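You operate a simulated robot arm through the tools that you are given. There is no shell and no other tool. Be economical: measure what you need, move in short steps, check, and stop when the job is done.

You are at the controls of a simulated two-armed robot. One attempt, no reset.

Task
Tip the blue jug's water into the white pot, then hold the pot steady and stir the paste smooth.
Fine: put the jug and the blue paddle back and stand the pot on the tray. Set down upright: blue jug, tall white pot.
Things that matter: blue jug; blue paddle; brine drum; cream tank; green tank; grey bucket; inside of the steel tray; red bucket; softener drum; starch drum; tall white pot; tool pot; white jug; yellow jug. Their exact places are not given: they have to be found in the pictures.

It is judged by the outcome, as a careful person would: the job done as asked, and still so three seconds after it is handed in. It fails if anything else is knocked over, pushed out of place, dropped, spilled or broken.

Robot
Two 7-joint arms with two-finger parallel grippers on one trunk, on a base that drives. Base frame: it is fixed to the floor where the robot stands at the start and does not move with it; the origin is under the middle of the robot, x ahead of it, y to its left, z up. Readings come in mm, rad, newtons and seconds.
The left shoulder is at the start at [34, 182, 1221], the right one opposite. Each reaches about 831 mm from its shoulder. Places, roughly: brine drum [100, -2500, 900]; cream tank [600, -1400, 900]; green tank [600, -600, 900]; inside of the steel tray [500, 700, 900]; red bucket [250, -1750, 0]; softener drum [-400, -2500, 500]; starch drum [800, -2200, 900]; tool pot [700, 300, 1000]; yellow jug [500, -2250, 250]. Payload 3.91 kg a hand.
The TCP of each hand is the grasp point between the finger pads, 30 mm short of the fingertips. In the tool frame z runs along the fingers and y along their closing line. Largest opening 110 mm; finger width 20, thickness 10; the body of the gripper, 48 by 112 mm, starts 55 mm behind the TCP.
Orientation is that of the tool frame in the base frame, as a unit quaternion [x, y, z, w]. With the fingers straight down and closing along the base's y, the tool's x points along the base's -x, its y along +y and its z along -z.

Tools
- The arms move only by the tool arm_command. It takes "left_rows", "right_rows" or both (then of equal length, played together; a hand with none holds still); each is text: rows parted by semicolons, each of 7 numbers parted by spaces: the shift along the base's x, y, z in mm, then the turn, a rotation vector about the base's x, y, z in rad, then the finger opening in mm, from 0 to 110. In form: x y z rx ry rz fingers; .... A call has 1 to 8 rows; each row shifts and turns the commanded pose from where the row before left it. Each row takes 0.2 s and may step no farther than 50 mm and 0.15 rad from the row before; otherwise, or with a gripper value out of range, the whole call is refused. Where a pose cannot be reached the arm comes as near as it can. A force on the tool above 40 N (or 10 N above the force at the start of the call, whichever is more), or a blocked arm, ends the call early, and 0.2 s more pass. The fingers move at their own pace (about 72 mm/s each) and stop on an object; they squeeze with about 23 N. The grip force told is the motor's: it shows also when the fingers shut on nothing. Time passes only in rows, and 0.2 s behind the last, so rows that do not move let the fingers close. The reply holds the time, the measured pose of the TCP, the force on the tool along the base axes, the opening and the grip force, in the units named above and with some noise, with the torque about the TCP (base axes, N m) and any sound that the robot's microphone picked up, and new pictures: "views" is both (left out), scene, wrist or none (wrist: the cameras of the hands that moved).
- Cameras (640 x 400 px; columns grow to the right, rows downward): "scene" is now at [142, 40.2, 1433.2]; the picture's right is [0.44, -0.90, 0.00], its down [-0.41, -0.20, -0.89] and it looks along [0.80, 0.39, -0.45] (base axes); focal length 214 px, centre (320, 200). "left" rides on the left gripper at [72, -17, -103] in its tool frame; the picture's right is [0.23, 0.97, 0.00], its down [-0.76, 0.18, -0.62] and it looks along [-0.61, 0.14, 0.78] (tool axes); focal length 222 px, centre (320, 200). "right" rides on the right gripper at [72, 17, -103] in its tool frame; the picture's right is [-0.23, 0.97, 0.00], its down [-0.76, -0.18, -0.62] and it looks along [-0.61, -0.14, 0.78] (tool axes); focal length 222 px, centre (320, 200).
- raise_lower(by): slides the trunk up (or, below 0, down) by that many mm; the arms and the scene camera ride with it, the base frame stays. It gives what a move gives, with no picture.
- drive_base(legs): drives the robot by 1 to 6 legs, each [ahead, left, turn to the left] in mm, mm and rad, along the robot's own axes; the way and the turn of a leg run together, so that a leg with both is an arc; at most 1500 mm and 3.142 rad a leg. The arms and the cameras ride along, it lands a little off, and it stops where it bumps. It gives what a move gives, and a new picture of the scene camera.
- head_to(pan, tilt): turns the head with the scene camera to pan (to the left, within 1.396 rad either way) and tilt (down, from -0.506 to 1.204), counted from straight ahead of the robot. It gives what a move gives, and a new picture of the scene camera.
- measure_at(camera, pixels): for up to 12 pixels [column, row] of the newest picture of that camera ("zoom" is the newest enlarged one), the place [x, y, z] in the base frame of the surface seen there, good to about 2 mm. The clock stands still meanwhile.
- inspect(camera, box): a new picture of the part [left, top, right, bottom] of that camera's present view, enlarged. The clock stands still meanwhile.
- sign_off(): hands the job in; it is judged then, once.

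Keep the steps short. Do not move on a guess: measure, check each grasp and each placing, and mend mistakes. In all there are 80 turns and 260 pictures (those below and enlarged ones count). Leave the grippers open and the arms clear of the work at the hand-in unless told otherwise, and finish with a single line.

The tools are called after "Call:" as name(argument=value, ...) on one line, values as JSON. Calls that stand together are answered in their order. arm_command: Moves the arms, as the interface text tells. Its arguments: {"type":"object","properties":{"left_rows":{"type":"string"},"right_rows":{"type":"string"},"views":{"type":"string","enum":["both","scene","wrist","none"]}},"required":[]} The other tools are called the same way: raise_lower (by) slides the trunk up or down; drive_base (legs) drives the base; head_to (pan, tilt) turns the head that bears the scene camera; measure_at (camera, pixels) gives the place of the surface under pixels of a picture; inspect (camera, box) takes an enlarged picture of a part of a camera's view; sign_off () hands the job in.

At the start:

```text
time: 0.0
left_eef_pos: [380.3, 407.5, 1368.4]
left_ee_rot: [0.0, 1.0, -0.001, 0.0]
left_ft_force: [-0.4, 0.1, 0.1]
left_moment: [0.0, 0.05, -0.04]
left_finger_gap: 110.0
left_grip_force: 0.1
right_eef_pos: [297.9, -4.2, 1341.0]
right_ee_rot: [0.0, 1.0, 0.0, 0.001]
right_ft_force: [-0.5, 0.4, 0.4]
right_moment: [-0.02, 0.0, 0.03]
right_finger_gap: 110.2
right_grip_force: 0.0
trunk travel left (down, up): [-475.0, 39.0]
robot x, y, heading: [1.7, 4.7, 0.002]
head pan, tilt: [0.452, 0.468]
```

scene: 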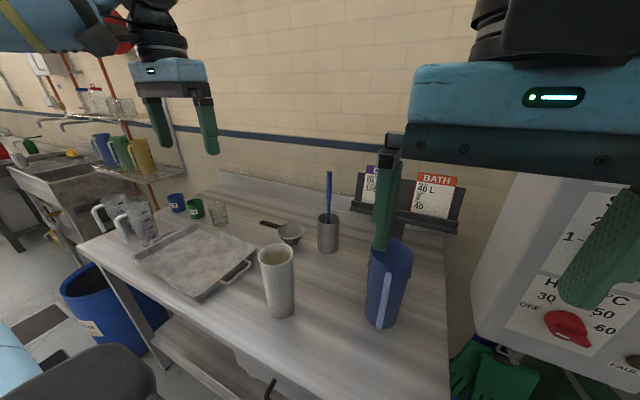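
right: 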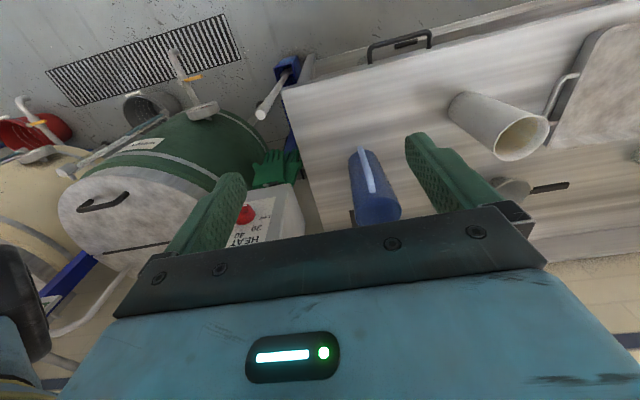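
left: 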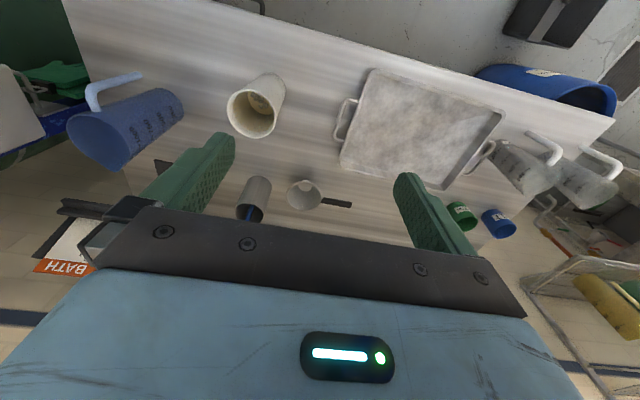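

I see the table with the blue jug near (388,285), the white pot near (277,280), the tool pot with the blue paddle near (328,220), and the tray near (195,260). I'll enlarge the view and measure them.

Call:
inspect(camera="scene", box=[240, 150, 440, 340])

Call:
measure_at(camera="scene", pixels=[[261, 256], [292, 252], [276, 245], [283, 314], [386, 280], [378, 325], [371, 254], [411, 268], [328, 218], [329, 173], [195, 260], [327, 250]])

Call:
inspect(camera="left", box=[60, 50, 360, 240])

```text
2.11 times, centred on (340, 245) of scene
```

zoom: 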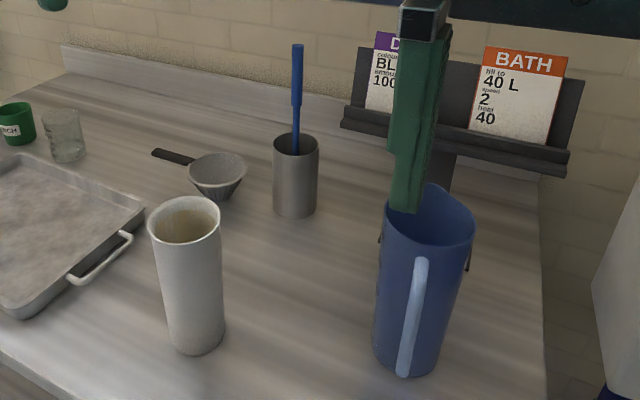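

```text
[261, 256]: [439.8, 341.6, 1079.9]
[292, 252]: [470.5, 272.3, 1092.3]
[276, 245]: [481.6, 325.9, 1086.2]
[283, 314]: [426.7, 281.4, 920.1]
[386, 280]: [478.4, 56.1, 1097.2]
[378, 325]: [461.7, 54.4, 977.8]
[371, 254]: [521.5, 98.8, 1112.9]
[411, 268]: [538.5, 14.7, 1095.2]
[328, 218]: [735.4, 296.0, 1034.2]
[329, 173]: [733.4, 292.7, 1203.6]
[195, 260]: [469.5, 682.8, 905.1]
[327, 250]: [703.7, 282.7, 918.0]
```

```text
2.11 times, centred on (210, 145) of left
```

zoom: 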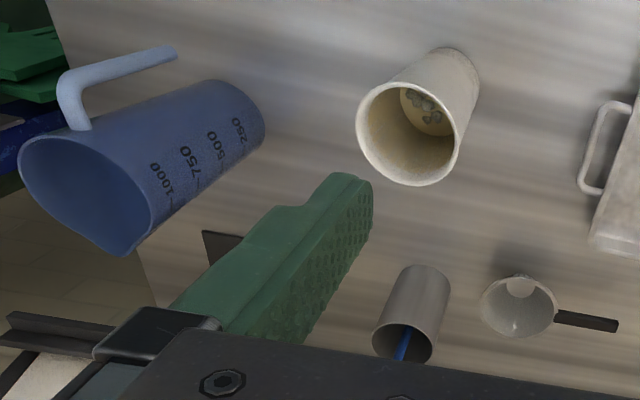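

Next I need the jug's size, its handle gap and water level, and the pot's size. I'll measure points in the enlarged left wrist picture.

Call:
measure_at(camera="zoom", pixels=[[25, 160], [75, 125], [120, 252], [153, 200], [80, 190], [75, 100], [170, 55], [262, 120], [375, 110], [415, 182], [455, 110], [425, 112]])

Call:
inspect(camera="right", box=[320, 70, 560, 230])

Call:
inspect(camera="scene", box=[350, 220, 430, 340])

```text
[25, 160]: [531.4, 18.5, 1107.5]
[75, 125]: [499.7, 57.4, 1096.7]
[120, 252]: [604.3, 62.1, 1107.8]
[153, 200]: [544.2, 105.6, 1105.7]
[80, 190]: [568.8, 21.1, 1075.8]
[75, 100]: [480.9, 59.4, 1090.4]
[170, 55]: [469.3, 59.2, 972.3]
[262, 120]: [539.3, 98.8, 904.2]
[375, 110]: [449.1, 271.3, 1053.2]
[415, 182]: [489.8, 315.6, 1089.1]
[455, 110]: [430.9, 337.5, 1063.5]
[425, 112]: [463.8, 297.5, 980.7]
```

```text
2.50 times, centred on (440, 150) of right
```

zoom: 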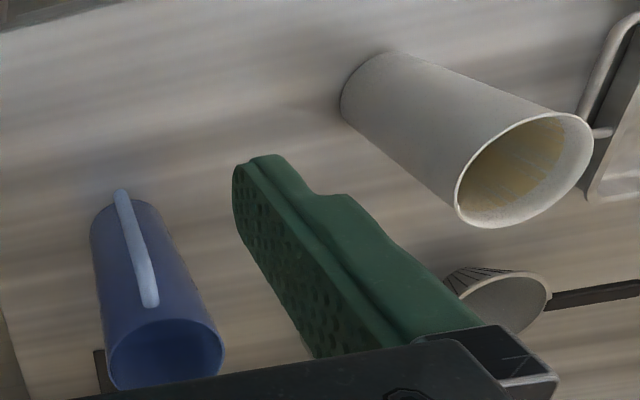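

```text
3.33 times, centred on (390, 280) of scene
```

zoom: 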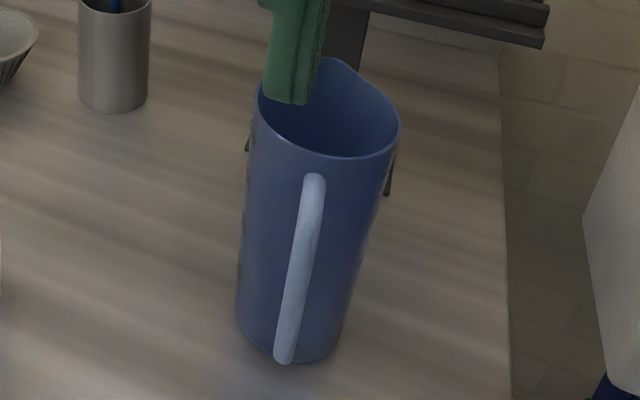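

The jug axis is near (545, 60), its diameter is about 88, and the handle hangs toward -x with about 25 mm between it and the body. Next I need the clearances on the right, so I'll pan the head and measure the cabinet and the sign stand.

Call:
measure_at(camera="scene", pixels=[[475, 290], [520, 185], [560, 280], [435, 215], [370, 200], [395, 225], [450, 230], [445, 385], [250, 310], [405, 235]])

Call:
head_to(pan=-0.15, tilt=0.75)

```text
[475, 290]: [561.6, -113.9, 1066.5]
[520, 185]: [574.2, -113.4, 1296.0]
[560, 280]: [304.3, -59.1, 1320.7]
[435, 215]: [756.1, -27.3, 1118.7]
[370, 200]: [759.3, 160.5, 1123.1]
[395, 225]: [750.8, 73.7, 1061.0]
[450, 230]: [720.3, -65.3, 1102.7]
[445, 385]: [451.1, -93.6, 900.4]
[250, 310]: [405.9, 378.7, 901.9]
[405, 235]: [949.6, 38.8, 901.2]
```

```text
time: 1.0
left_eef_pos: [380.0, 407.3, 1369.2]
left_ee_rot: [0.001, 1.0, 0.0, -0.001]
left_ft_force: [0.9, 0.8, 0.3]
left_moment: [0.0, 0.0, 0.02]
left_finger_gap: 110.0
left_grip_force: 0.1
right_eef_pos: [300.0, -4.6, 1340.5]
right_ee_rot: [0.0, 1.0, -0.001, 0.0]
right_ft_force: [0.2, 0.1, -0.1]
right_moment: [0.02, 0.01, 0.02]
right_finger_gap: 109.9
right_grip_force: 0.0
trunk travel left (down, up): [-475.0, 39.0]
robot x, y, heading: [-0.5, 1.3, -0.004]
head pan, tilt: [-0.15, 0.75]
```

scene: 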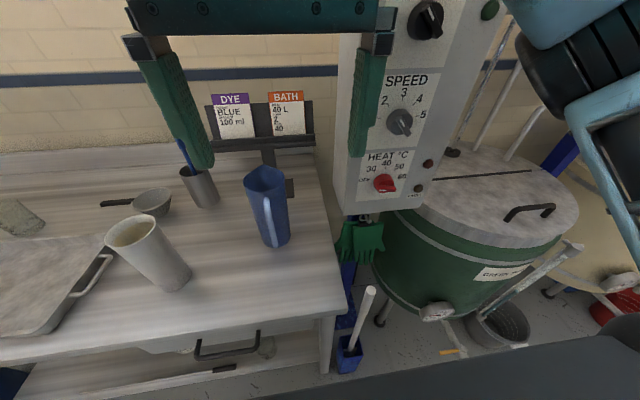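

Call:
measure_at(camera="scene", pixels=[[345, 190], [385, 185], [415, 190], [410, 60], [350, 150], [262, 185], [268, 166], [245, 178], [285, 178], [268, 205], [130, 235], [290, 188]])

Call:
inspect(camera="scene", box=[90, 130, 330, 310])

```text
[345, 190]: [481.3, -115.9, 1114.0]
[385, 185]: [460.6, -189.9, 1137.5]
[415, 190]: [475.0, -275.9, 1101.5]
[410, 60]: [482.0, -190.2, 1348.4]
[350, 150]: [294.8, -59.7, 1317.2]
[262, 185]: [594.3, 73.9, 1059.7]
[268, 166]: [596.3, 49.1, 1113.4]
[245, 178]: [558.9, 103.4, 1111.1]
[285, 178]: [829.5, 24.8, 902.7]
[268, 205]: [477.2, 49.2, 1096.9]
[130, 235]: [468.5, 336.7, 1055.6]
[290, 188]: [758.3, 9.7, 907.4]
```

```text
2.22 times, centred on (210, 220) of scene
```

zoom: 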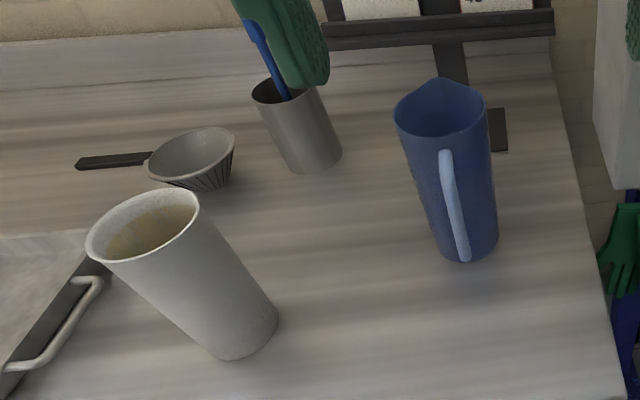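

The cabinet (y < -115, x > 481) blocks a side grasp of the jug from the right, and the handle blocks one from the front. So the left hand will grip the jug from above, turn it in place so the spout faces +y (toward the pot), and let go. The right hand can then take it horizontally from the front with one finger in the handle gap, and pour by rolling. I'll bring the left hand over the jug and move the right hand aside.

Call:
arm_command(left_rows="20.6 -43.3 -10 0 0 0 110;20.6 -43.3 -10 0 0 0 110;20.6 -43.3 -10 0 0 0 110;20.6 -43.3 -10 0 0 0 110;20.6 -43.3 -10 0 0 0 110;20.6 -43.3 -10 0 0 0 110;20.6 -43.3 -10 0 0 0 110;20.6 -43.3 -10 0 0 0 110", right_rows="0 -30 0 0 0 0 110;0 -30 0 0 0 0 110;0 -30 0 0 0 0 110;0 -30 0 0 0 0 110;0 -30 0 0 0 0 110;0 -20 0 0 0 0 110;0 0 0 0 0 0 110;0 0 0 0 0 0 110", views="both")

```text
time: 2.8
left_eef_pos: [475.3, 174.7, 1255.6]
left_ee_rot: [-0.001, 1.0, 0.0, 0.0]
left_ft_force: [0.0, -0.3, 0.1]
left_moment: [0.02, 0.01, 0.01]
left_finger_gap: 110.3
left_grip_force: 0.1
left hand out of reach, approached as far as the arm can: row 5, 6, 7, 8
right_eef_pos: [299.3, -173.8, 1340.9]
right_ee_rot: [0.0, 1.0, 0.0, 0.0]
right_ft_force: [0.6, 0.1, 0.7]
right_moment: [0.0, 0.02, 0.0]
right_finger_gap: 110.2
right_grip_force: 0.1
trunk travel left (down, up): [-475.0, 39.0]
robot x, y, heading: [-1.6, -0.9, 0.005]
head pan, tilt: [-0.15, 0.75]
```

scene: 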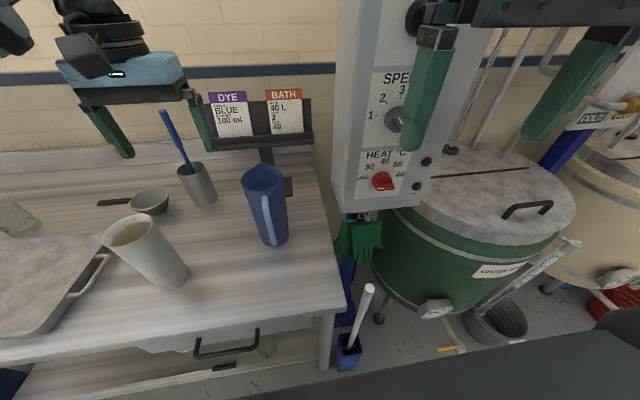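
right: 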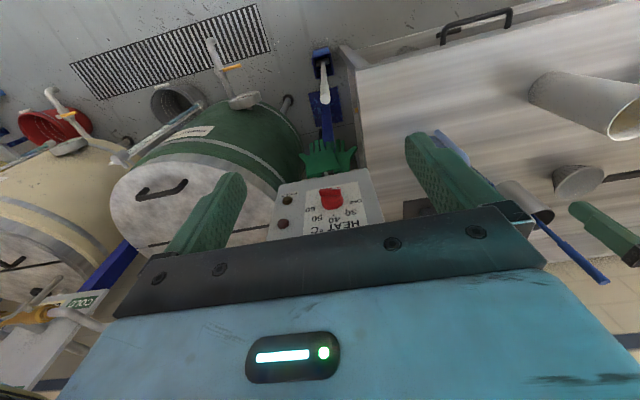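
left: 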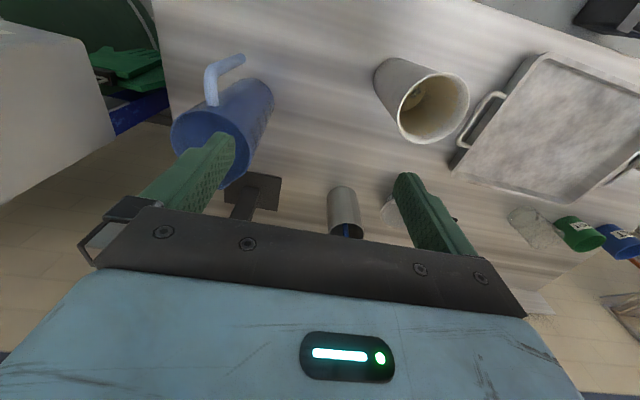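

With the tool pointing down, the arm can't reach that far at this height. I'll drop first and then go across, keeping the fingertips above the jug's rim.

Call:
arm_command(left_rows="0 0 -42 0 0 0 110;0 0 -43 0 0 0 110;15 -29 0 0 0 0 110;15 -29 0 0 0 0 110;20 -29 0 0 0 0 110;20 -28 0 0 0 0 110;0 0 0 0 0 0 110", views="wrist")

```text
time: 4.4
left_eef_pos: [484.7, 156.8, 1173.1]
left_ee_rot: [-0.002, 1.0, 0.0, 0.001]
left_ft_force: [0.2, 0.4, 0.8]
left_moment: [-0.02, -0.01, 0.03]
left_finger_gap: 109.9
left_grip_force: 0.1
left hand out of reach, approached as far as the arm can: row 3, 4, 5, 6
right_eef_pos: [297.0, -173.3, 1341.3]
right_ee_rot: [0.0, 1.0, 0.0, 0.0]
right_ft_force: [0.1, -0.2, 0.7]
right_moment: [0.0, 0.04, 0.02]
right_finger_gap: 110.0
right_grip_force: 0.1
trunk travel left (down, up): [-475.0, 39.0]
robot x, y, heading: [0.0, -1.6, 0.002]
head pan, tilt: [-0.15, 0.75]
```

left: 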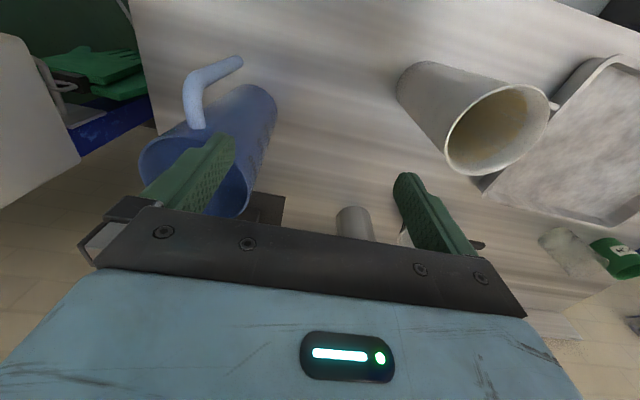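

The reach falls about 80 mm short, so the base has to come forward. I'll look down to see how much room there is between the base and the table.

Call:
head_to(pan=0.3, tilt=1.2)

```text
time: 5.3
left_eef_pos: [484.7, 157.8, 1172.3]
left_ee_rot: [-0.001, 1.0, 0.0, 0.0]
left_ft_force: [-0.2, 0.0, 0.2]
left_moment: [0.01, 0.01, -0.03]
left_finger_gap: 110.0
left_grip_force: 0.0
right_eef_pos: [301.2, -175.5, 1337.4]
right_ee_rot: [0.006, 1.0, 0.0, -0.007]
right_ft_force: [-0.1, 0.6, -0.2]
right_moment: [0.01, -0.03, -0.01]
right_finger_gap: 109.8
right_grip_force: 0.1
trunk travel left (down, up): [-475.0, 39.0]
robot x, y, heading: [-5.1, -2.6, -0.002]
head pan, tilt: [0.3, 1.201]
```

scene: 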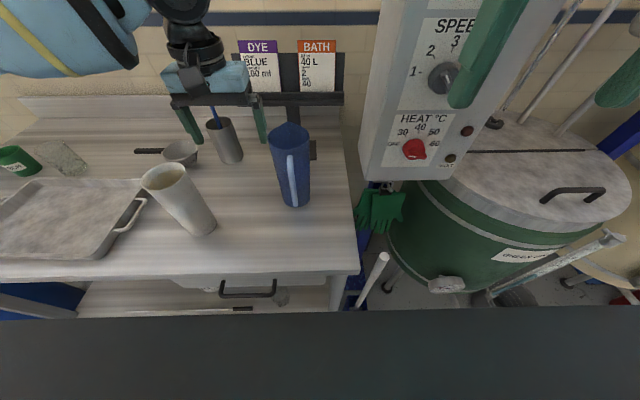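

Call:
measure_at(camera="scene", pixels=[[240, 270], [250, 293], [200, 315], [100, 380], [300, 330], [500, 330], [180, 305], [430, 290], [300, 312], [20, 312]])

```text
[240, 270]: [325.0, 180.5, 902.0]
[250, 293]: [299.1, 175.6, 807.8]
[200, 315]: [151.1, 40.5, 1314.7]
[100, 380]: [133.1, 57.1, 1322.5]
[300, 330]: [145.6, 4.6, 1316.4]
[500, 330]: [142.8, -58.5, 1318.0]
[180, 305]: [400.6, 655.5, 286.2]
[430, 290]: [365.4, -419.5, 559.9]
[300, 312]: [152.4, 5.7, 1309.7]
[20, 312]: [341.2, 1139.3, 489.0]
```

The table edge is at x≈315. I'll drive a little ahead and to the right so the left hand can reach the jug; both hands are above everything in the way.

Call:
drive_base(legs=[[80, -60, 0]])

```text
time: 6.6
left_eef_pos: [544.3, 108.1, 1172.0]
left_ee_rot: [-0.007, 1.0, 0.0, 0.001]
left_ft_force: [-0.5, -0.8, 0.7]
left_moment: [-0.03, -0.02, -0.02]
left_finger_gap: 110.1
left_grip_force: 0.0
right_eef_pos: [370.3, -227.7, 1329.1]
right_ee_rot: [0.012, 1.0, -0.007, -0.016]
right_ft_force: [43.8, 10.1, -42.7]
right_moment: [-2.57, 2.72, -1.93]
right_finger_gap: 110.0
right_grip_force: 0.0
trunk travel left (down, up): [-475.0, 39.0]
robot x, y, heading: [62.0, -56.7, 0.009]
head pan, tilt: [0.3, 1.201]
stopped in leg 1: the robot was blocked; the commanded pose is now the measured one
```

scene: 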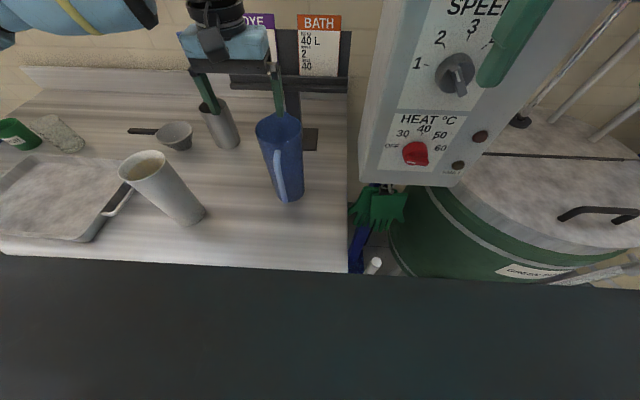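

The right hand touched something. I'll look through its camera before backing off.

Call:
inspect(camera="right", box=[0, 0, 640, 400])

Call:
head_to(pan=-0.5, tilt=0.4)

```text
1.00 times, centred on (320, 200) of right (not enlarged: the box is as wide or as high as the picture)
```

zoom: 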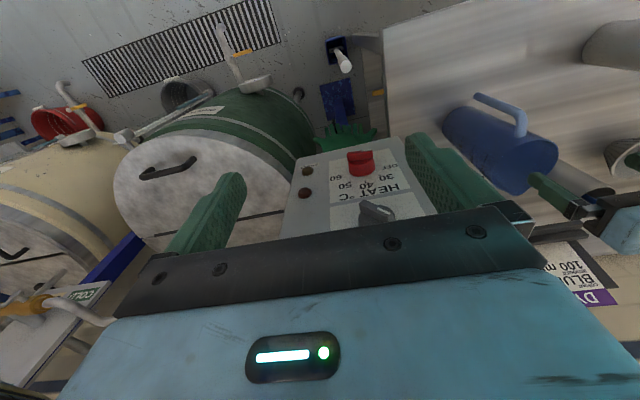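

```text
time: 7.7
left_eef_pos: [545.0, 109.1, 1172.1]
left_ee_rot: [-0.007, 1.0, -0.001, 0.0]
left_ft_force: [0.2, -0.1, 0.5]
left_moment: [-0.01, -0.01, 0.0]
left_finger_gap: 109.8
left_grip_force: 0.0
right_eef_pos: [369.2, -227.5, 1333.9]
right_ee_rot: [0.006, 1.0, -0.003, -0.013]
right_ft_force: [0.0, 0.5, 0.9]
right_moment: [-0.01, -0.01, 0.05]
right_finger_gap: 110.3
right_grip_force: 0.0
trunk travel left (down, up): [-475.0, 39.0]
robot x, y, heading: [59.8, -53.9, 0.006]
head pan, tilt: [-0.499, 0.4]
```

scene: 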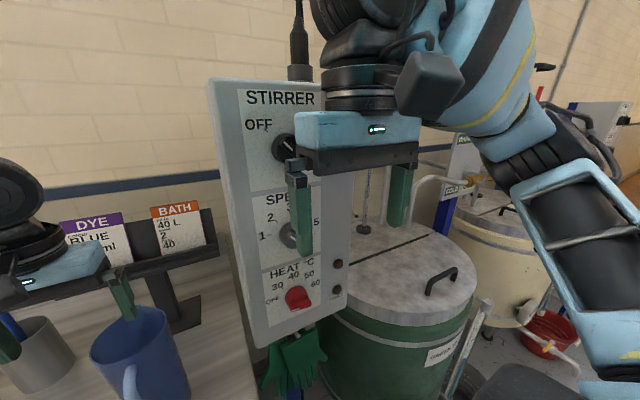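

The right hand touched the panel near the stirrer knob. I'll pull it straight back and check that the knob hasn't turned.

Call:
arm_command(right_rows="-25 0 0 0 0 0 110;-25 0 0 0 0 0 110;-25 0 0 0 0 0 110;-25 0 0 0 0 0 110", views="none")

Call:
inspect(camera="scene", box=[60, 70, 380, 390])

Call:
inspect(camera="left", box=[0, 0, 640, 400])

```text
time: 8.7
left_eef_pos: [544.6, 108.1, 1171.2]
left_ee_rot: [-0.006, 1.0, 0.0, 0.0]
left_ft_force: [-0.8, 0.0, 0.4]
left_moment: [-0.02, 0.01, 0.0]
left_finger_gap: 110.1
left_grip_force: 0.0
right_eef_pos: [269.7, -226.6, 1331.4]
right_ee_rot: [0.007, 1.0, -0.003, -0.013]
right_ft_force: [-0.2, -1.3, 0.0]
right_moment: [0.03, 0.01, -0.02]
right_finger_gap: 110.0
right_grip_force: 0.1
trunk travel left (down, up): [-475.0, 39.0]
robot x, y, heading: [63.0, -55.5, 0.004]
head pan, tilt: [-0.499, 0.4]
```

```text
1.25 times, centred on (220, 230) of scene
```

zoom: 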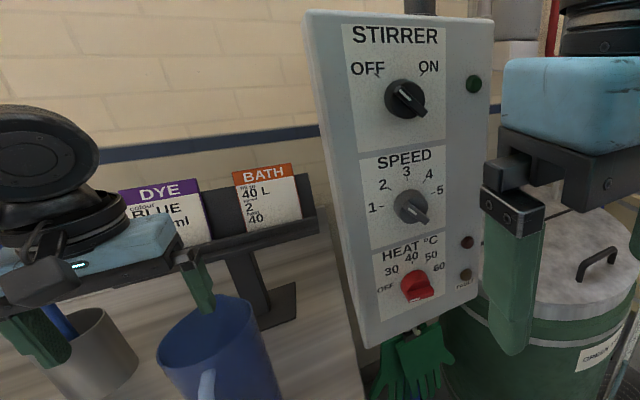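

```text
1.00 times, centred on (320, 200) of left (not enlarged: the box is as wide or as high as the picture)
```

zoom: 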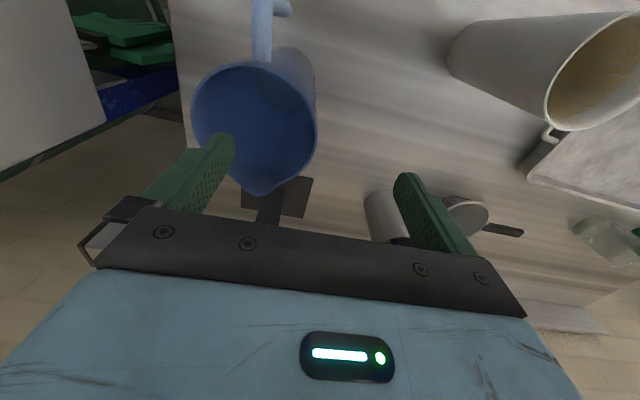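

The knobs look unturned and the lamps are dark. The left hand still needs 48 mm to the right, which is at its reach limit, so I'll shift the base a bit further; the right hand is clear now.

Call:
drive_base(legs=[[20, -45, 0]])

```text
time: 9.5
left_eef_pos: [544.2, 108.7, 1172.3]
left_ee_rot: [-0.009, 1.0, 0.0, 0.0]
left_ft_force: [-0.4, 0.2, 0.1]
left_moment: [-0.01, -0.03, 0.02]
left_finger_gap: 110.1
left_grip_force: 0.1
right_eef_pos: [269.1, -228.5, 1331.8]
right_ee_rot: [0.004, 1.0, -0.003, -0.015]
right_ft_force: [0.5, -0.3, 0.0]
right_moment: [-0.02, 0.0, -0.03]
right_finger_gap: 110.0
right_grip_force: 0.1
trunk travel left (down, up): [-475.0, 39.0]
robot x, y, heading: [60.4, -55.0, 0.015]
head pan, tilt: [-0.499, 0.4]
stopped in leg 1: the robot was blocked; the commanded pose is now the measured one
```

scene: 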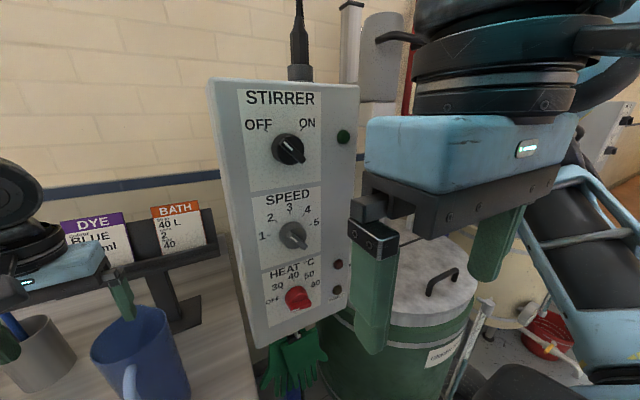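

The base itself is against the table. I'll back off 5 mm and slide sideways only.

Call:
drive_base(legs=[[-6, 0, -0.01], [0, -50, 0]])

```text
time: 11.1
left_eef_pos: [534.7, 57.4, 1172.9]
left_ee_rot: [-0.006, 1.0, 0.0, -0.001]
left_ft_force: [0.8, 0.5, 0.1]
left_moment: [0.0, -0.02, -0.03]
left_finger_gap: 110.2
left_grip_force: 0.0
right_eef_pos: [258.4, -277.8, 1333.0]
right_ee_rot: [0.007, 1.0, -0.004, -0.014]
right_ft_force: [-0.2, 0.0, 0.5]
right_moment: [0.01, 0.0, 0.03]
right_finger_gap: 110.0
right_grip_force: 0.1
trunk travel left (down, up): [-475.0, 39.0]
robot x, y, heading: [51.6, -103.8, 0.011]
head pan, tilt: [-0.499, 0.4]
stopped in leg 2: the robot was blocked; the commanded pose is now the measured one
```

scene: 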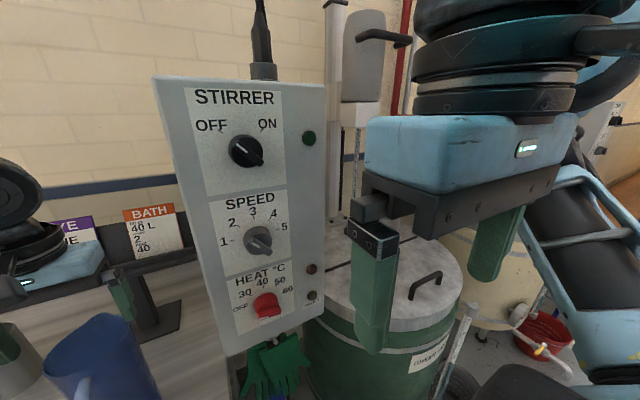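

The left hand is nearly over the jug axis (545, 60). I'll nudge it and descend partway.

Call:
arm_command(left_rows="10 3 0 0 0 0 110;0 0 -20 0 0 0 110;0 0 -20 0 0 0 110", views="wrist")

```text
time: 11.9
left_eef_pos: [546.5, 64.8, 1133.7]
left_ee_rot: [-0.006, 1.0, 0.0, -0.001]
left_ft_force: [-0.2, 0.6, 0.2]
left_moment: [-0.02, -0.01, 0.0]
left_finger_gap: 109.9
left_grip_force: 0.0
left hand out of reach, approached as far as the arm can: row 1
right_eef_pos: [259.8, -277.5, 1331.8]
right_ee_rot: [0.008, 1.0, -0.003, -0.013]
right_ft_force: [0.1, -1.0, 0.3]
right_moment: [-0.01, 0.0, -0.01]
right_finger_gap: 110.1
right_grip_force: 0.2
trunk travel left (down, up): [-475.0, 39.0]
robot x, y, heading: [53.8, -104.1, 0.008]
head pan, tilt: [-0.499, 0.4]
```

left: 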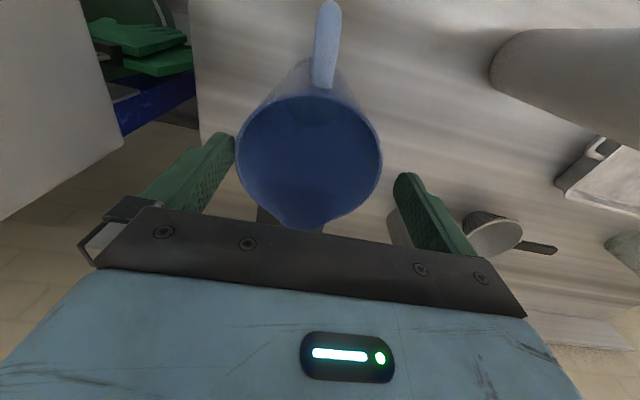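

Call:
measure_at(camera="left", pixels=[[239, 155], [381, 155], [312, 96], [305, 226], [310, 150], [310, 120], [325, 40], [322, 82]])

```text
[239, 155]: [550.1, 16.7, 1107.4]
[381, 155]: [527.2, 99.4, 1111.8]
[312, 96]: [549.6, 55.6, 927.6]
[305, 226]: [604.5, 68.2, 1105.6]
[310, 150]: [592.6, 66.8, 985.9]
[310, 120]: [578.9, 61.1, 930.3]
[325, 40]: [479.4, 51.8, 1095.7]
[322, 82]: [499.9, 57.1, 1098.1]
```

The jug is centred at about (545, 60.5) and turned about 0.13 rad, with only a little water at the bottom. I'll descend to z≈1066 with the fingers open.

Call:
arm_command(left_rows="-1 -4 -8 0 0 0 110;0 0 -20 0 0 0 110;0 0 -20 0 0 0 110;0 0 -18 0 0 0 110", views="wrist")

```text
time: 12.9
left_eef_pos: [544.8, 61.8, 1066.8]
left_ee_rot: [-0.005, 1.0, 0.0, 0.0]
left_ft_force: [0.2, -0.4, 0.3]
left_moment: [0.01, -0.03, -0.02]
left_finger_gap: 109.9
left_grip_force: 0.0
right_eef_pos: [258.7, -277.4, 1332.4]
right_ee_rot: [0.008, 1.0, -0.004, -0.015]
right_ft_force: [0.5, 0.3, -0.7]
right_moment: [-0.02, 0.02, -0.01]
right_finger_gap: 110.1
right_grip_force: 0.1
trunk travel left (down, up): [-475.0, 39.0]
robot x, y, heading: [51.9, -104.3, 0.01]
head pan, tilt: [-0.499, 0.4]
```

left: 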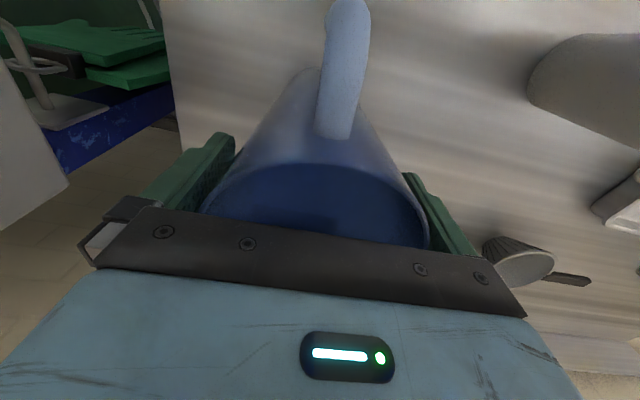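

The fingers straddle the body, so I'll close and then lift slightly.

Call:
arm_command(left_rows="0 0 0 0 0 0 70;0 0 0 0 0 0 70;0 0 0 0 0 0 70;0 0 6 0 0 0 70;0 0 6 0 0 0 70;0 0 0 0 0 0 70", views="wrist")

```text
time: 14.3
left_eef_pos: [546.6, 62.0, 1080.7]
left_ee_rot: [-0.007, 1.0, -0.001, 0.0]
left_ft_force: [0.6, -0.3, -2.2]
left_moment: [-0.01, 0.0, -0.01]
left_finger_gap: 93.1
left_grip_force: 23.0
right_eef_pos: [258.8, -277.4, 1333.4]
right_ee_rot: [0.008, 1.0, -0.004, -0.014]
right_ft_force: [-0.9, 0.3, 0.4]
right_moment: [-0.01, -0.04, -0.01]
right_finger_gap: 109.8
right_grip_force: 0.0
trunk travel left (down, up): [-475.0, 39.0]
robot x, y, heading: [53.4, -107.2, 0.013]
head pan, tilt: [-0.499, 0.4]
```

left: 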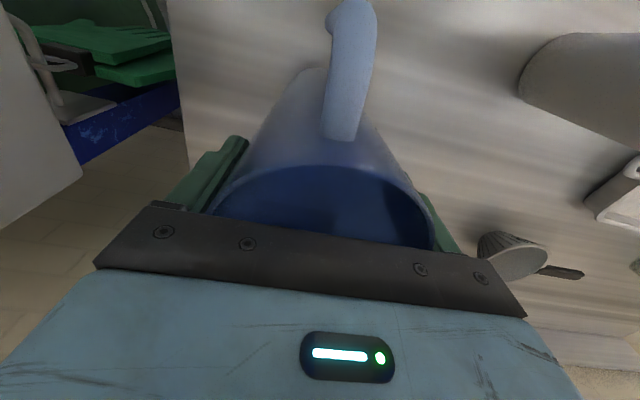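

The jug is held at 93 mm opening and weighs only about 0.22 kg. I'll yaw it left in place, 1.15 rad first.

Call:
arm_command(left_rows="0 0 0 0 0 0.144 70;0 0 0 0 0 0.144 70;0 0 0 0 0 0.144 70;0 0 0 0 0 0.144 70;0 0 0 0 0 0.144 70;0 0 0 0 0 0.144 70;0 0 0 0 0 0.144 70;0 0 0 0 0 0.144 70", views="wrist")

```text
time: 16.1
left_eef_pos: [545.6, 61.9, 1078.5]
left_ee_rot: [-0.551, 0.835, 0.0, 0.0]
left_ft_force: [0.0, 0.0, -2.0]
left_moment: [0.0, 0.02, 0.02]
left_finger_gap: 93.0
left_grip_force: 22.9
right_eef_pos: [259.5, -277.0, 1333.2]
right_ee_rot: [0.008, 1.0, -0.004, -0.014]
right_ft_force: [-0.3, 0.2, -0.3]
right_moment: [0.01, -0.03, 0.0]
right_finger_gap: 109.9
right_grip_force: 0.0
trunk travel left (down, up): [-475.0, 39.0]
robot x, y, heading: [50.5, -103.4, 0.009]
head pan, tilt: [-0.499, 0.4]
```

left: 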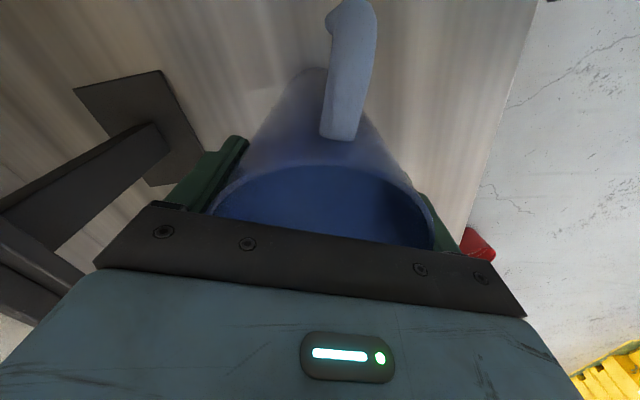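

Call:
arm_command(left_rows="0 0 0 0 0 0.144 70;0 0 0 0 0 0.144 70;0 0 0 0 0 0 70;0 0 -6 0 0 0 70;0 0 -4 0 0 0 70;0 0 -3 0 0 0 70;0 0 0 0 0 0 70", views="none")

```text
time: 17.7
left_eef_pos: [545.6, 61.7, 1066.5]
left_ee_rot: [-0.663, 0.748, -0.001, 0.0]
left_ft_force: [0.4, 0.0, 1.4]
left_moment: [0.14, 0.15, -0.02]
left_finger_gap: 93.0
left_grip_force: 23.3
right_eef_pos: [257.9, -277.7, 1333.1]
right_ee_rot: [0.007, 1.0, -0.004, -0.014]
right_ft_force: [-0.2, -0.7, 0.3]
right_moment: [0.01, 0.0, 0.0]
right_finger_gap: 110.0
right_grip_force: 0.0
trunk travel left (down, up): [-475.0, 39.0]
robot x, y, heading: [53.2, -100.4, 0.011]
head pan, tilt: [-0.499, 0.4]
```

It's on the table (force turned to +1.4 N). I'll open, rise, then take the left hand back and look.

Call:
arm_command(left_rows="0 0 0 0 0 0 110;0 0 0 0 0 0 110;0 0 15 0 0 0 110;0 0 25 0 0 0 110;0 0 30 0 0 0 110;-10 10 40 0 0 0 110;-20 30 30 0 0 0 110;-20 40 0 0 0 0 110", views="none")

Call:
head_to(pan=0.3, tilt=0.9)

```text
time: 19.5
left_eef_pos: [494.9, 142.8, 1208.8]
left_ee_rot: [-0.665, 0.747, 0.0, -0.001]
left_ft_force: [-1.0, -0.3, 0.6]
left_moment: [-0.02, -0.03, 0.01]
left_finger_gap: 110.0
left_grip_force: 0.1
right_eef_pos: [257.6, -276.6, 1333.2]
right_ee_rot: [0.008, 1.0, -0.003, -0.014]
right_ft_force: [0.0, -0.6, -0.5]
right_moment: [-0.01, -0.05, -0.01]
right_finger_gap: 109.9
right_grip_force: 0.0
trunk travel left (down, up): [-475.0, 39.0]
robot x, y, heading: [52.6, -101.8, 0.011]
head pan, tilt: [-0.499, 0.4]
```

```text
time: 20.7
left_eef_pos: [494.9, 141.3, 1208.3]
left_ee_rot: [-0.664, 0.748, 0.0, 0.0]
left_ft_force: [-0.3, 0.0, 0.1]
left_moment: [-0.02, -0.02, -0.02]
left_finger_gap: 110.2
left_grip_force: 0.1
right_eef_pos: [262.6, -278.2, 1329.4]
right_ee_rot: [0.009, 1.0, -0.01, -0.011]
right_ft_force: [62.9, -34.6, -87.4]
right_moment: [2.46, -1.25, 2.28]
right_finger_gap: 109.9
right_grip_force: 0.0
trunk travel left (down, up): [-475.0, 39.0]
robot x, y, heading: [50.8, -100.8, 0.008]
head pan, tilt: [0.3, 0.901]
```

scene: 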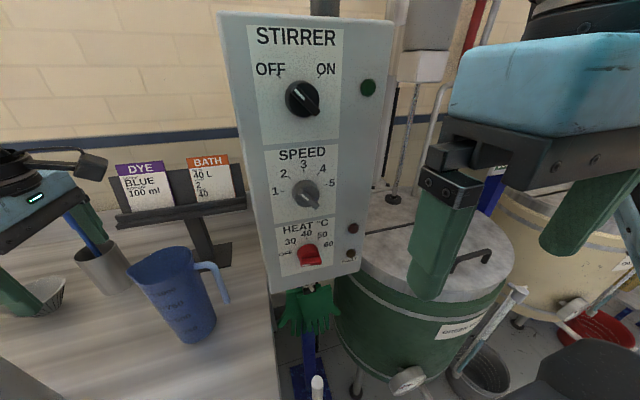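

The jug stands upright with the handle on the right and the spout toward the pot. Panning the head left presses on the right arm, so I'll turn the head back to take the load off before moving.

Call:
head_to(pan=-0.35, tilt=0.6)

Call:
arm_command(left_rows="-10 25 8 0 0 0 110;-10 25 8 0 0 0 110;-10 25 8 0 0 0 110;-10 25 8 0 0 0 110;-10 25 8 0 0 0 110;-10 25 8 0 0 0 110;-10 25 8 0 0 0 110;-10 25 8 0 0 0 110", right_rows="15 30 -30 0 -0.143 0 98;15 30 -30 0 -0.143 0 98;15 30 -30 0 -0.143 0 98;15 30 -30 0 -0.143 0 98;15 30 -30 0 -0.143 0 98;15 30 -30 0 -0.143 0 98;15 30 -30 0 -0.143 0 98;15 30 -30 0 -0.143 0 98", views="both")

```text
time: 21.7
left_eef_pos: [495.9, 140.3, 1209.2]
left_ee_rot: [-0.664, 0.748, -0.001, 0.001]
left_ft_force: [0.1, -0.9, -1.0]
left_moment: [0.01, 0.01, 0.01]
left_finger_gap: 109.9
left_grip_force: 0.1
right_eef_pos: [258.6, -277.7, 1332.4]
right_ee_rot: [0.008, 1.0, -0.003, -0.013]
right_ft_force: [9.6, -6.9, -21.1]
right_moment: [0.11, -0.81, 0.34]
right_finger_gap: 110.3
right_grip_force: 0.0
trunk travel left (down, up): [-475.0, 39.0]
robot x, y, heading: [50.0, -109.2, 0.008]
head pan, tilt: [-0.351, 0.6]
```

scene: 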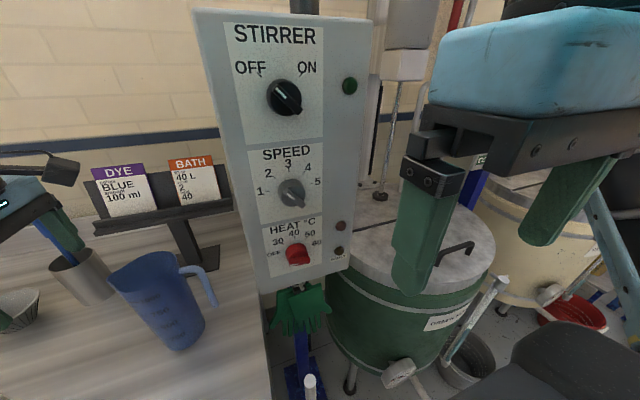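

```text
time: 22.5
left_eef_pos: [467.0, 210.4, 1227.1]
left_ee_rot: [-0.664, 0.748, 0.001, 0.0]
left_ft_force: [-0.6, 0.0, 0.4]
left_moment: [0.02, 0.0, 0.01]
left_finger_gap: 109.9
left_grip_force: 0.0
right_eef_pos: [299.3, -196.7, 1259.5]
right_ee_rot: [0.004, 0.985, 0.002, 0.171]
right_ft_force: [6.2, 3.4, 15.9]
right_moment: [-0.06, 2.2, -0.48]
right_finger_gap: 98.1
right_grip_force: 0.1
trunk travel left (down, up): [-475.0, 39.0]
robot x, y, heading: [51.1, -104.2, 0.007]
head pan, tilt: [-0.351, 0.6]
stopped in row 3 (right hand): the force on the tool passed its limit at 170 N (the readings are from after the stop); the commanded pose is now the measured one
```

scene: 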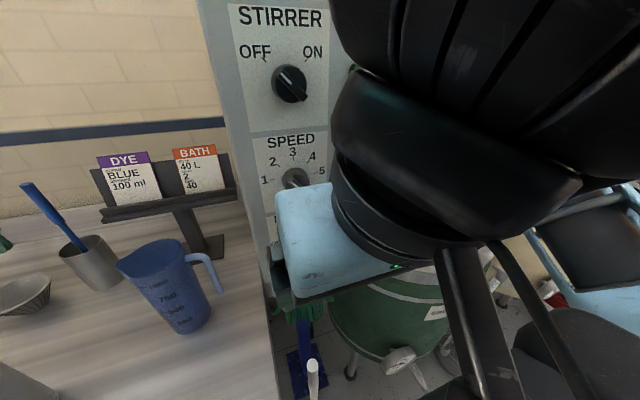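
right: 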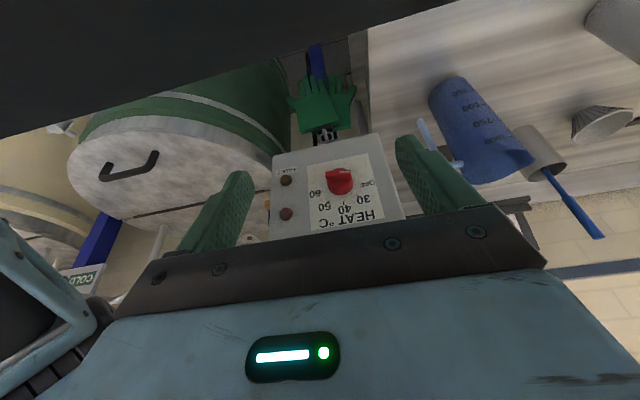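
left: 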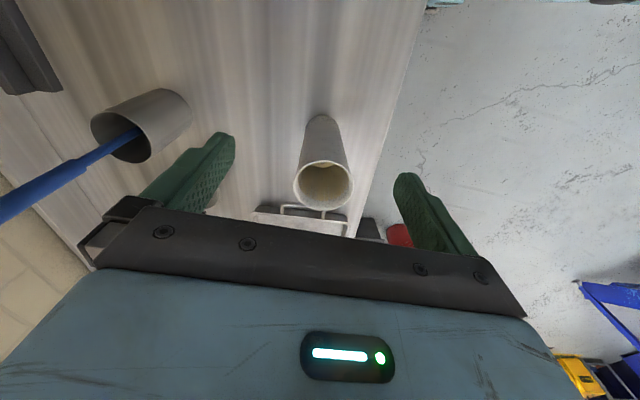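

The wrist swung into the head. I'll move the right hand down and outward first, and pitch it only once it's below head height.

Call:
arm_command(right_rows="5 -20 -30 0 0 0 98;0 -15 -35 0 0 0 98;0 -10 -40 0 0 0 98;0 0 -40 0 0 0 98;0 0 -40 0 -0.1 0 98;0 0 -40 0 -0.1 0 98", views="scene")

```text
time: 22.8
left_eef_pos: [468.4, 208.9, 1228.0]
left_ee_rot: [-0.664, 0.748, 0.001, 0.001]
left_ft_force: [-0.9, 1.2, 0.5]
left_moment: [0.01, -0.04, 0.04]
left_finger_gap: 110.0
left_grip_force: 0.0
right_eef_pos: [300.0, -197.5, 1259.6]
right_ee_rot: [0.01, 0.986, 0.011, 0.167]
right_ft_force: [2.6, -2.3, 3.3]
right_moment: [0.12, 0.51, 0.13]
right_finger_gap: 97.8
right_grip_force: 0.1
trunk travel left (down, up): [-475.0, 39.0]
robot x, y, heading: [49.7, -103.6, 0.014]
head pan, tilt: [-0.351, 0.6]
stopped in row 1 (right hand): the force on the tool passed its limit at 91 N (the readings are from after the stop); the commanded pose is now the measured one
```

scene: 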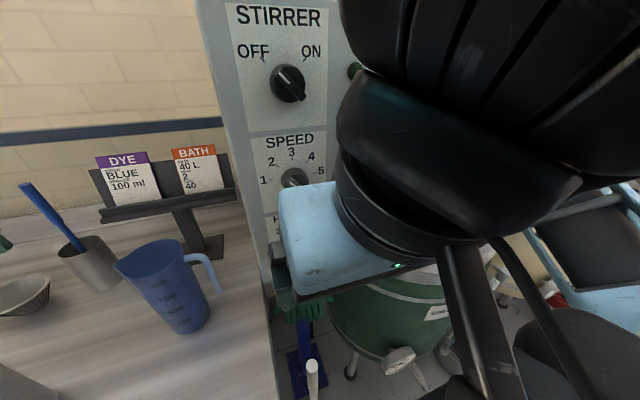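

The wrist is just in front of and above the camera, so I'll go forward and slightly up, away from the head.

Call:
arm_command(right_rows="20 0 5 0 0 0 98;20 0 5 0 0 0 98;20 0 0 0 0 0 98", views="scene")

```text
time: 23.6
left_eef_pos: [468.6, 209.5, 1227.8]
left_ee_rot: [-0.664, 0.748, 0.001, 0.001]
left_ft_force: [-1.0, 0.3, 0.3]
left_moment: [0.01, -0.02, -0.02]
left_finger_gap: 110.1
left_grip_force: 0.2
right_eef_pos: [358.1, -194.5, 1269.0]
right_ee_rot: [0.009, 0.986, 0.011, 0.167]
right_ft_force: [-0.1, 0.7, 0.6]
right_moment: [0.0, 0.0, -0.01]
right_finger_gap: 98.0
right_grip_force: 0.1
trunk travel left (down, up): [-475.0, 39.0]
robot x, y, heading: [52.2, -101.9, 0.007]
head pan, tilt: [-0.351, 0.6]
```

scene: 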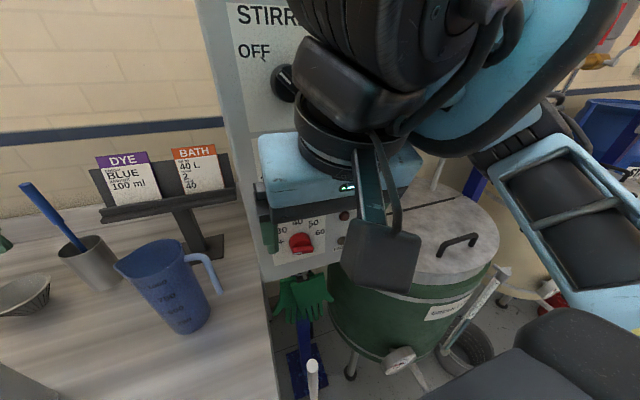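

Free, with no force now. Down from here, keeping clear of the panel (x < 481).

Call:
arm_command(right_rows="0 -10 -40 0 0 0 98;0 -10 -40 0 0 0 98;0 -10 -40 0 0 0 98;0 0 -40 0 -0.14 0 98;0 0 -20 0 -0.14 0 98;0 0 0 0 -0.14 0 98;0 0 0 0 -0.14 0 98;0 0 0 0 -0.14 0 98", views="scene")

```text
time: 25.4
left_eef_pos: [468.0, 209.0, 1228.2]
left_ee_rot: [-0.664, 0.748, 0.0, 0.0]
left_ft_force: [-0.1, -0.5, -0.6]
left_moment: [-0.03, -0.01, -0.02]
left_finger_gap: 109.9
left_grip_force: 0.0
right_eef_pos: [428.9, -169.5, 1100.3]
right_ee_rot: [0.006, 0.868, 0.012, 0.496]
right_ft_force: [-0.7, -0.3, 0.1]
right_moment: [0.02, -0.04, 0.0]
right_finger_gap: 98.0
right_grip_force: 0.1
right hand out of reach, approached as far as the arm can: row 4, 5, 6, 7, 8
trunk travel left (down, up): [-475.0, 39.0]
robot x, y, heading: [47.6, -103.8, 0.01]
head pan, tilt: [-0.351, 0.6]
```

scene: 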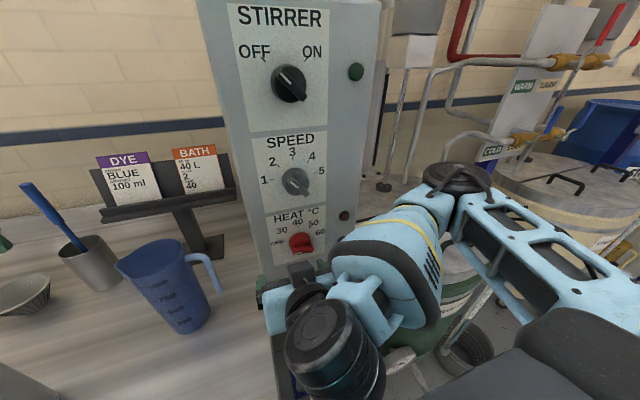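

Clear of the head. Next, slide left to the pre-grasp point in front of the jug at about (395, 61, 1030), levelling the tool.

Call:
arm_command(right_rows="-15 30 -12 0 -0.08 0 98;-15 35 -12 0 -0.08 0 98;-5 35 -12 0 -0.08 0 98;0 35 -12 0 -0.08 0 98;0 35 -12 0 -0.08 0 98;0 35 -10 0 -0.08 0 98;0 25 0 0 -0.05 0 98", views="both")

```text
time: 27.1
left_eef_pos: [466.2, 208.4, 1228.0]
left_ee_rot: [-0.665, 0.747, 0.0, 0.001]
left_ft_force: [-0.1, 0.9, -0.1]
left_moment: [0.01, -0.04, -0.01]
left_finger_gap: 109.7
left_grip_force: 0.0
right_eef_pos: [489.8, 10.5, 1047.8]
right_ee_rot: [0.028, 0.708, -0.009, 0.706]
right_ft_force: [-0.5, -0.2, -0.2]
right_moment: [0.0, 0.0, 0.03]
right_finger_gap: 97.6
right_grip_force: 0.0
right hand out of reach, approached as far as the arm can: row 5, 6, 7
trunk travel left (down, up): [-475.0, 39.0]
robot x, y, heading: [51.8, -106.3, 0.009]
head pan, tilt: [-0.351, 0.6]
stopped in row 7 (right hand): the arm was blocked; the commanded pose is now the measured one
```

scene: 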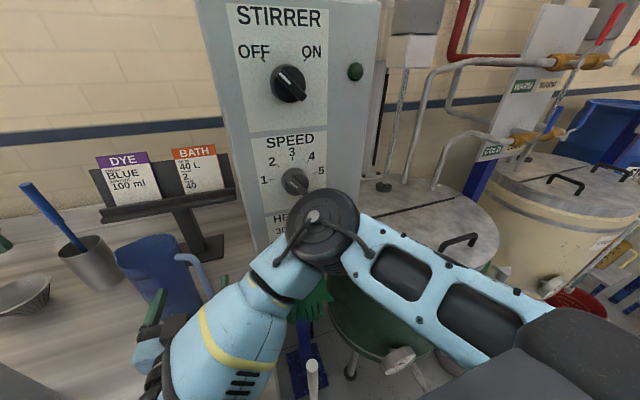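
right: 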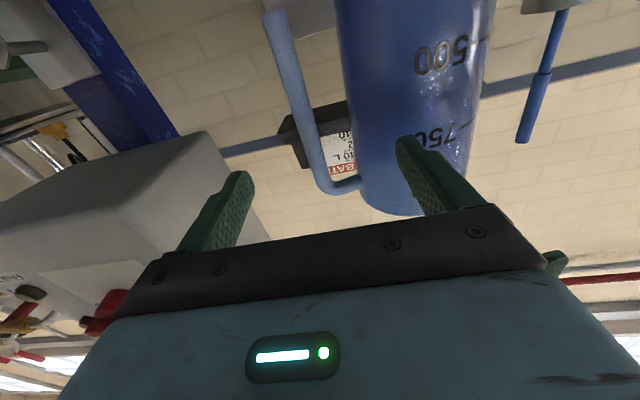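

The arm drifted forward close to the jug and was blocked. I'll check whether it touches the jug before doing anything else.

Call:
inspect(camera="scene", box=[80, 200, 280, 360])

Call:
measure_at(camera="scene", pixels=[[148, 236], [118, 252], [172, 245], [180, 255], [205, 280], [150, 300], [155, 330], [325, 230], [285, 280], [255, 330]])

Call:
inspect(camera="right", box=[180, 0, 580, 250])

```text
2.50 times, centred on (180, 280) of scene
```

zoom: 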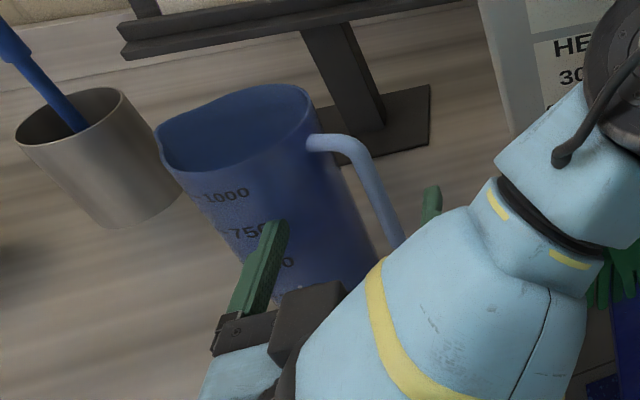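

```text
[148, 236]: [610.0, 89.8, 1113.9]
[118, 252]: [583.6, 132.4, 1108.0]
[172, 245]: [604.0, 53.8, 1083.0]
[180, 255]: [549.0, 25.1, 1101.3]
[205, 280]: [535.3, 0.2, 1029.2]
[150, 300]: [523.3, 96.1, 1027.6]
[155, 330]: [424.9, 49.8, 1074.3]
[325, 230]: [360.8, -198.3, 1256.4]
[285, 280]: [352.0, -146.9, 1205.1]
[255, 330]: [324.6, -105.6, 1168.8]
```

```text
1.60 times, centred on (380, 125) of right
```

zoom: 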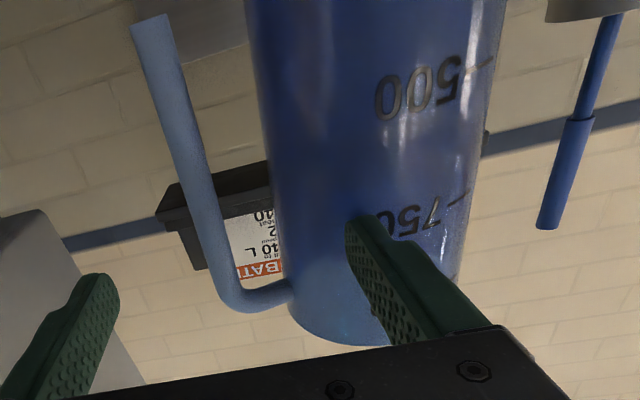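

The jug was pushed back about 30 mm but still stands upright with its spout toward +y. I'll back the base off for room and then measure the jug again.

Call:
drive_base(legs=[[-90, 0, 0]])

Call:
inspect(camera="right", box=[0, 0, 640, 400])

```text
time: 28.2
left_eef_pos: [378.5, 208.3, 1228.5]
left_ee_rot: [-0.664, 0.748, 0.001, 0.001]
left_ft_force: [-0.3, 0.4, -0.2]
left_moment: [0.0, -0.02, 0.04]
left_finger_gap: 110.0
left_grip_force: 0.0
right_eef_pos: [399.8, 11.5, 1047.4]
right_ee_rot: [0.029, 0.708, -0.009, 0.706]
right_ft_force: [-0.3, 1.0, -0.2]
right_moment: [0.04, 0.01, 0.0]
right_finger_gap: 97.8
right_grip_force: 0.0
trunk travel left (down, up): [-475.0, 39.0]
robot x, y, heading: [-33.6, -104.9, 0.004]
head pan, tilt: [-0.351, 0.6]
```

scene: 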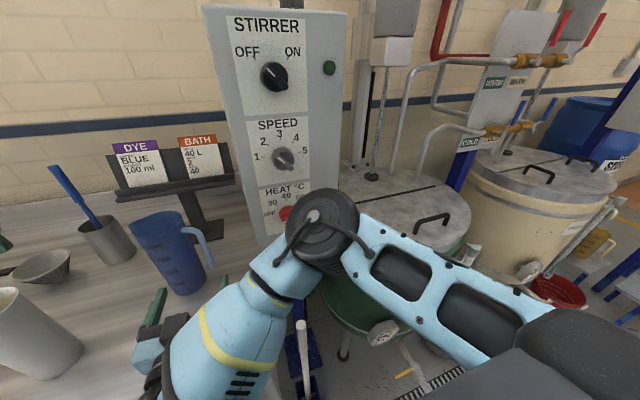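

```text
1.00 times, centred on (320, 200) of right (not enlarged: the box is as wide or as high as the picture)
```

zoom: 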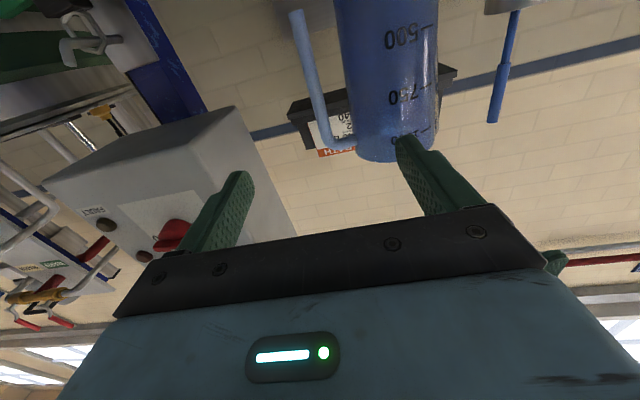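

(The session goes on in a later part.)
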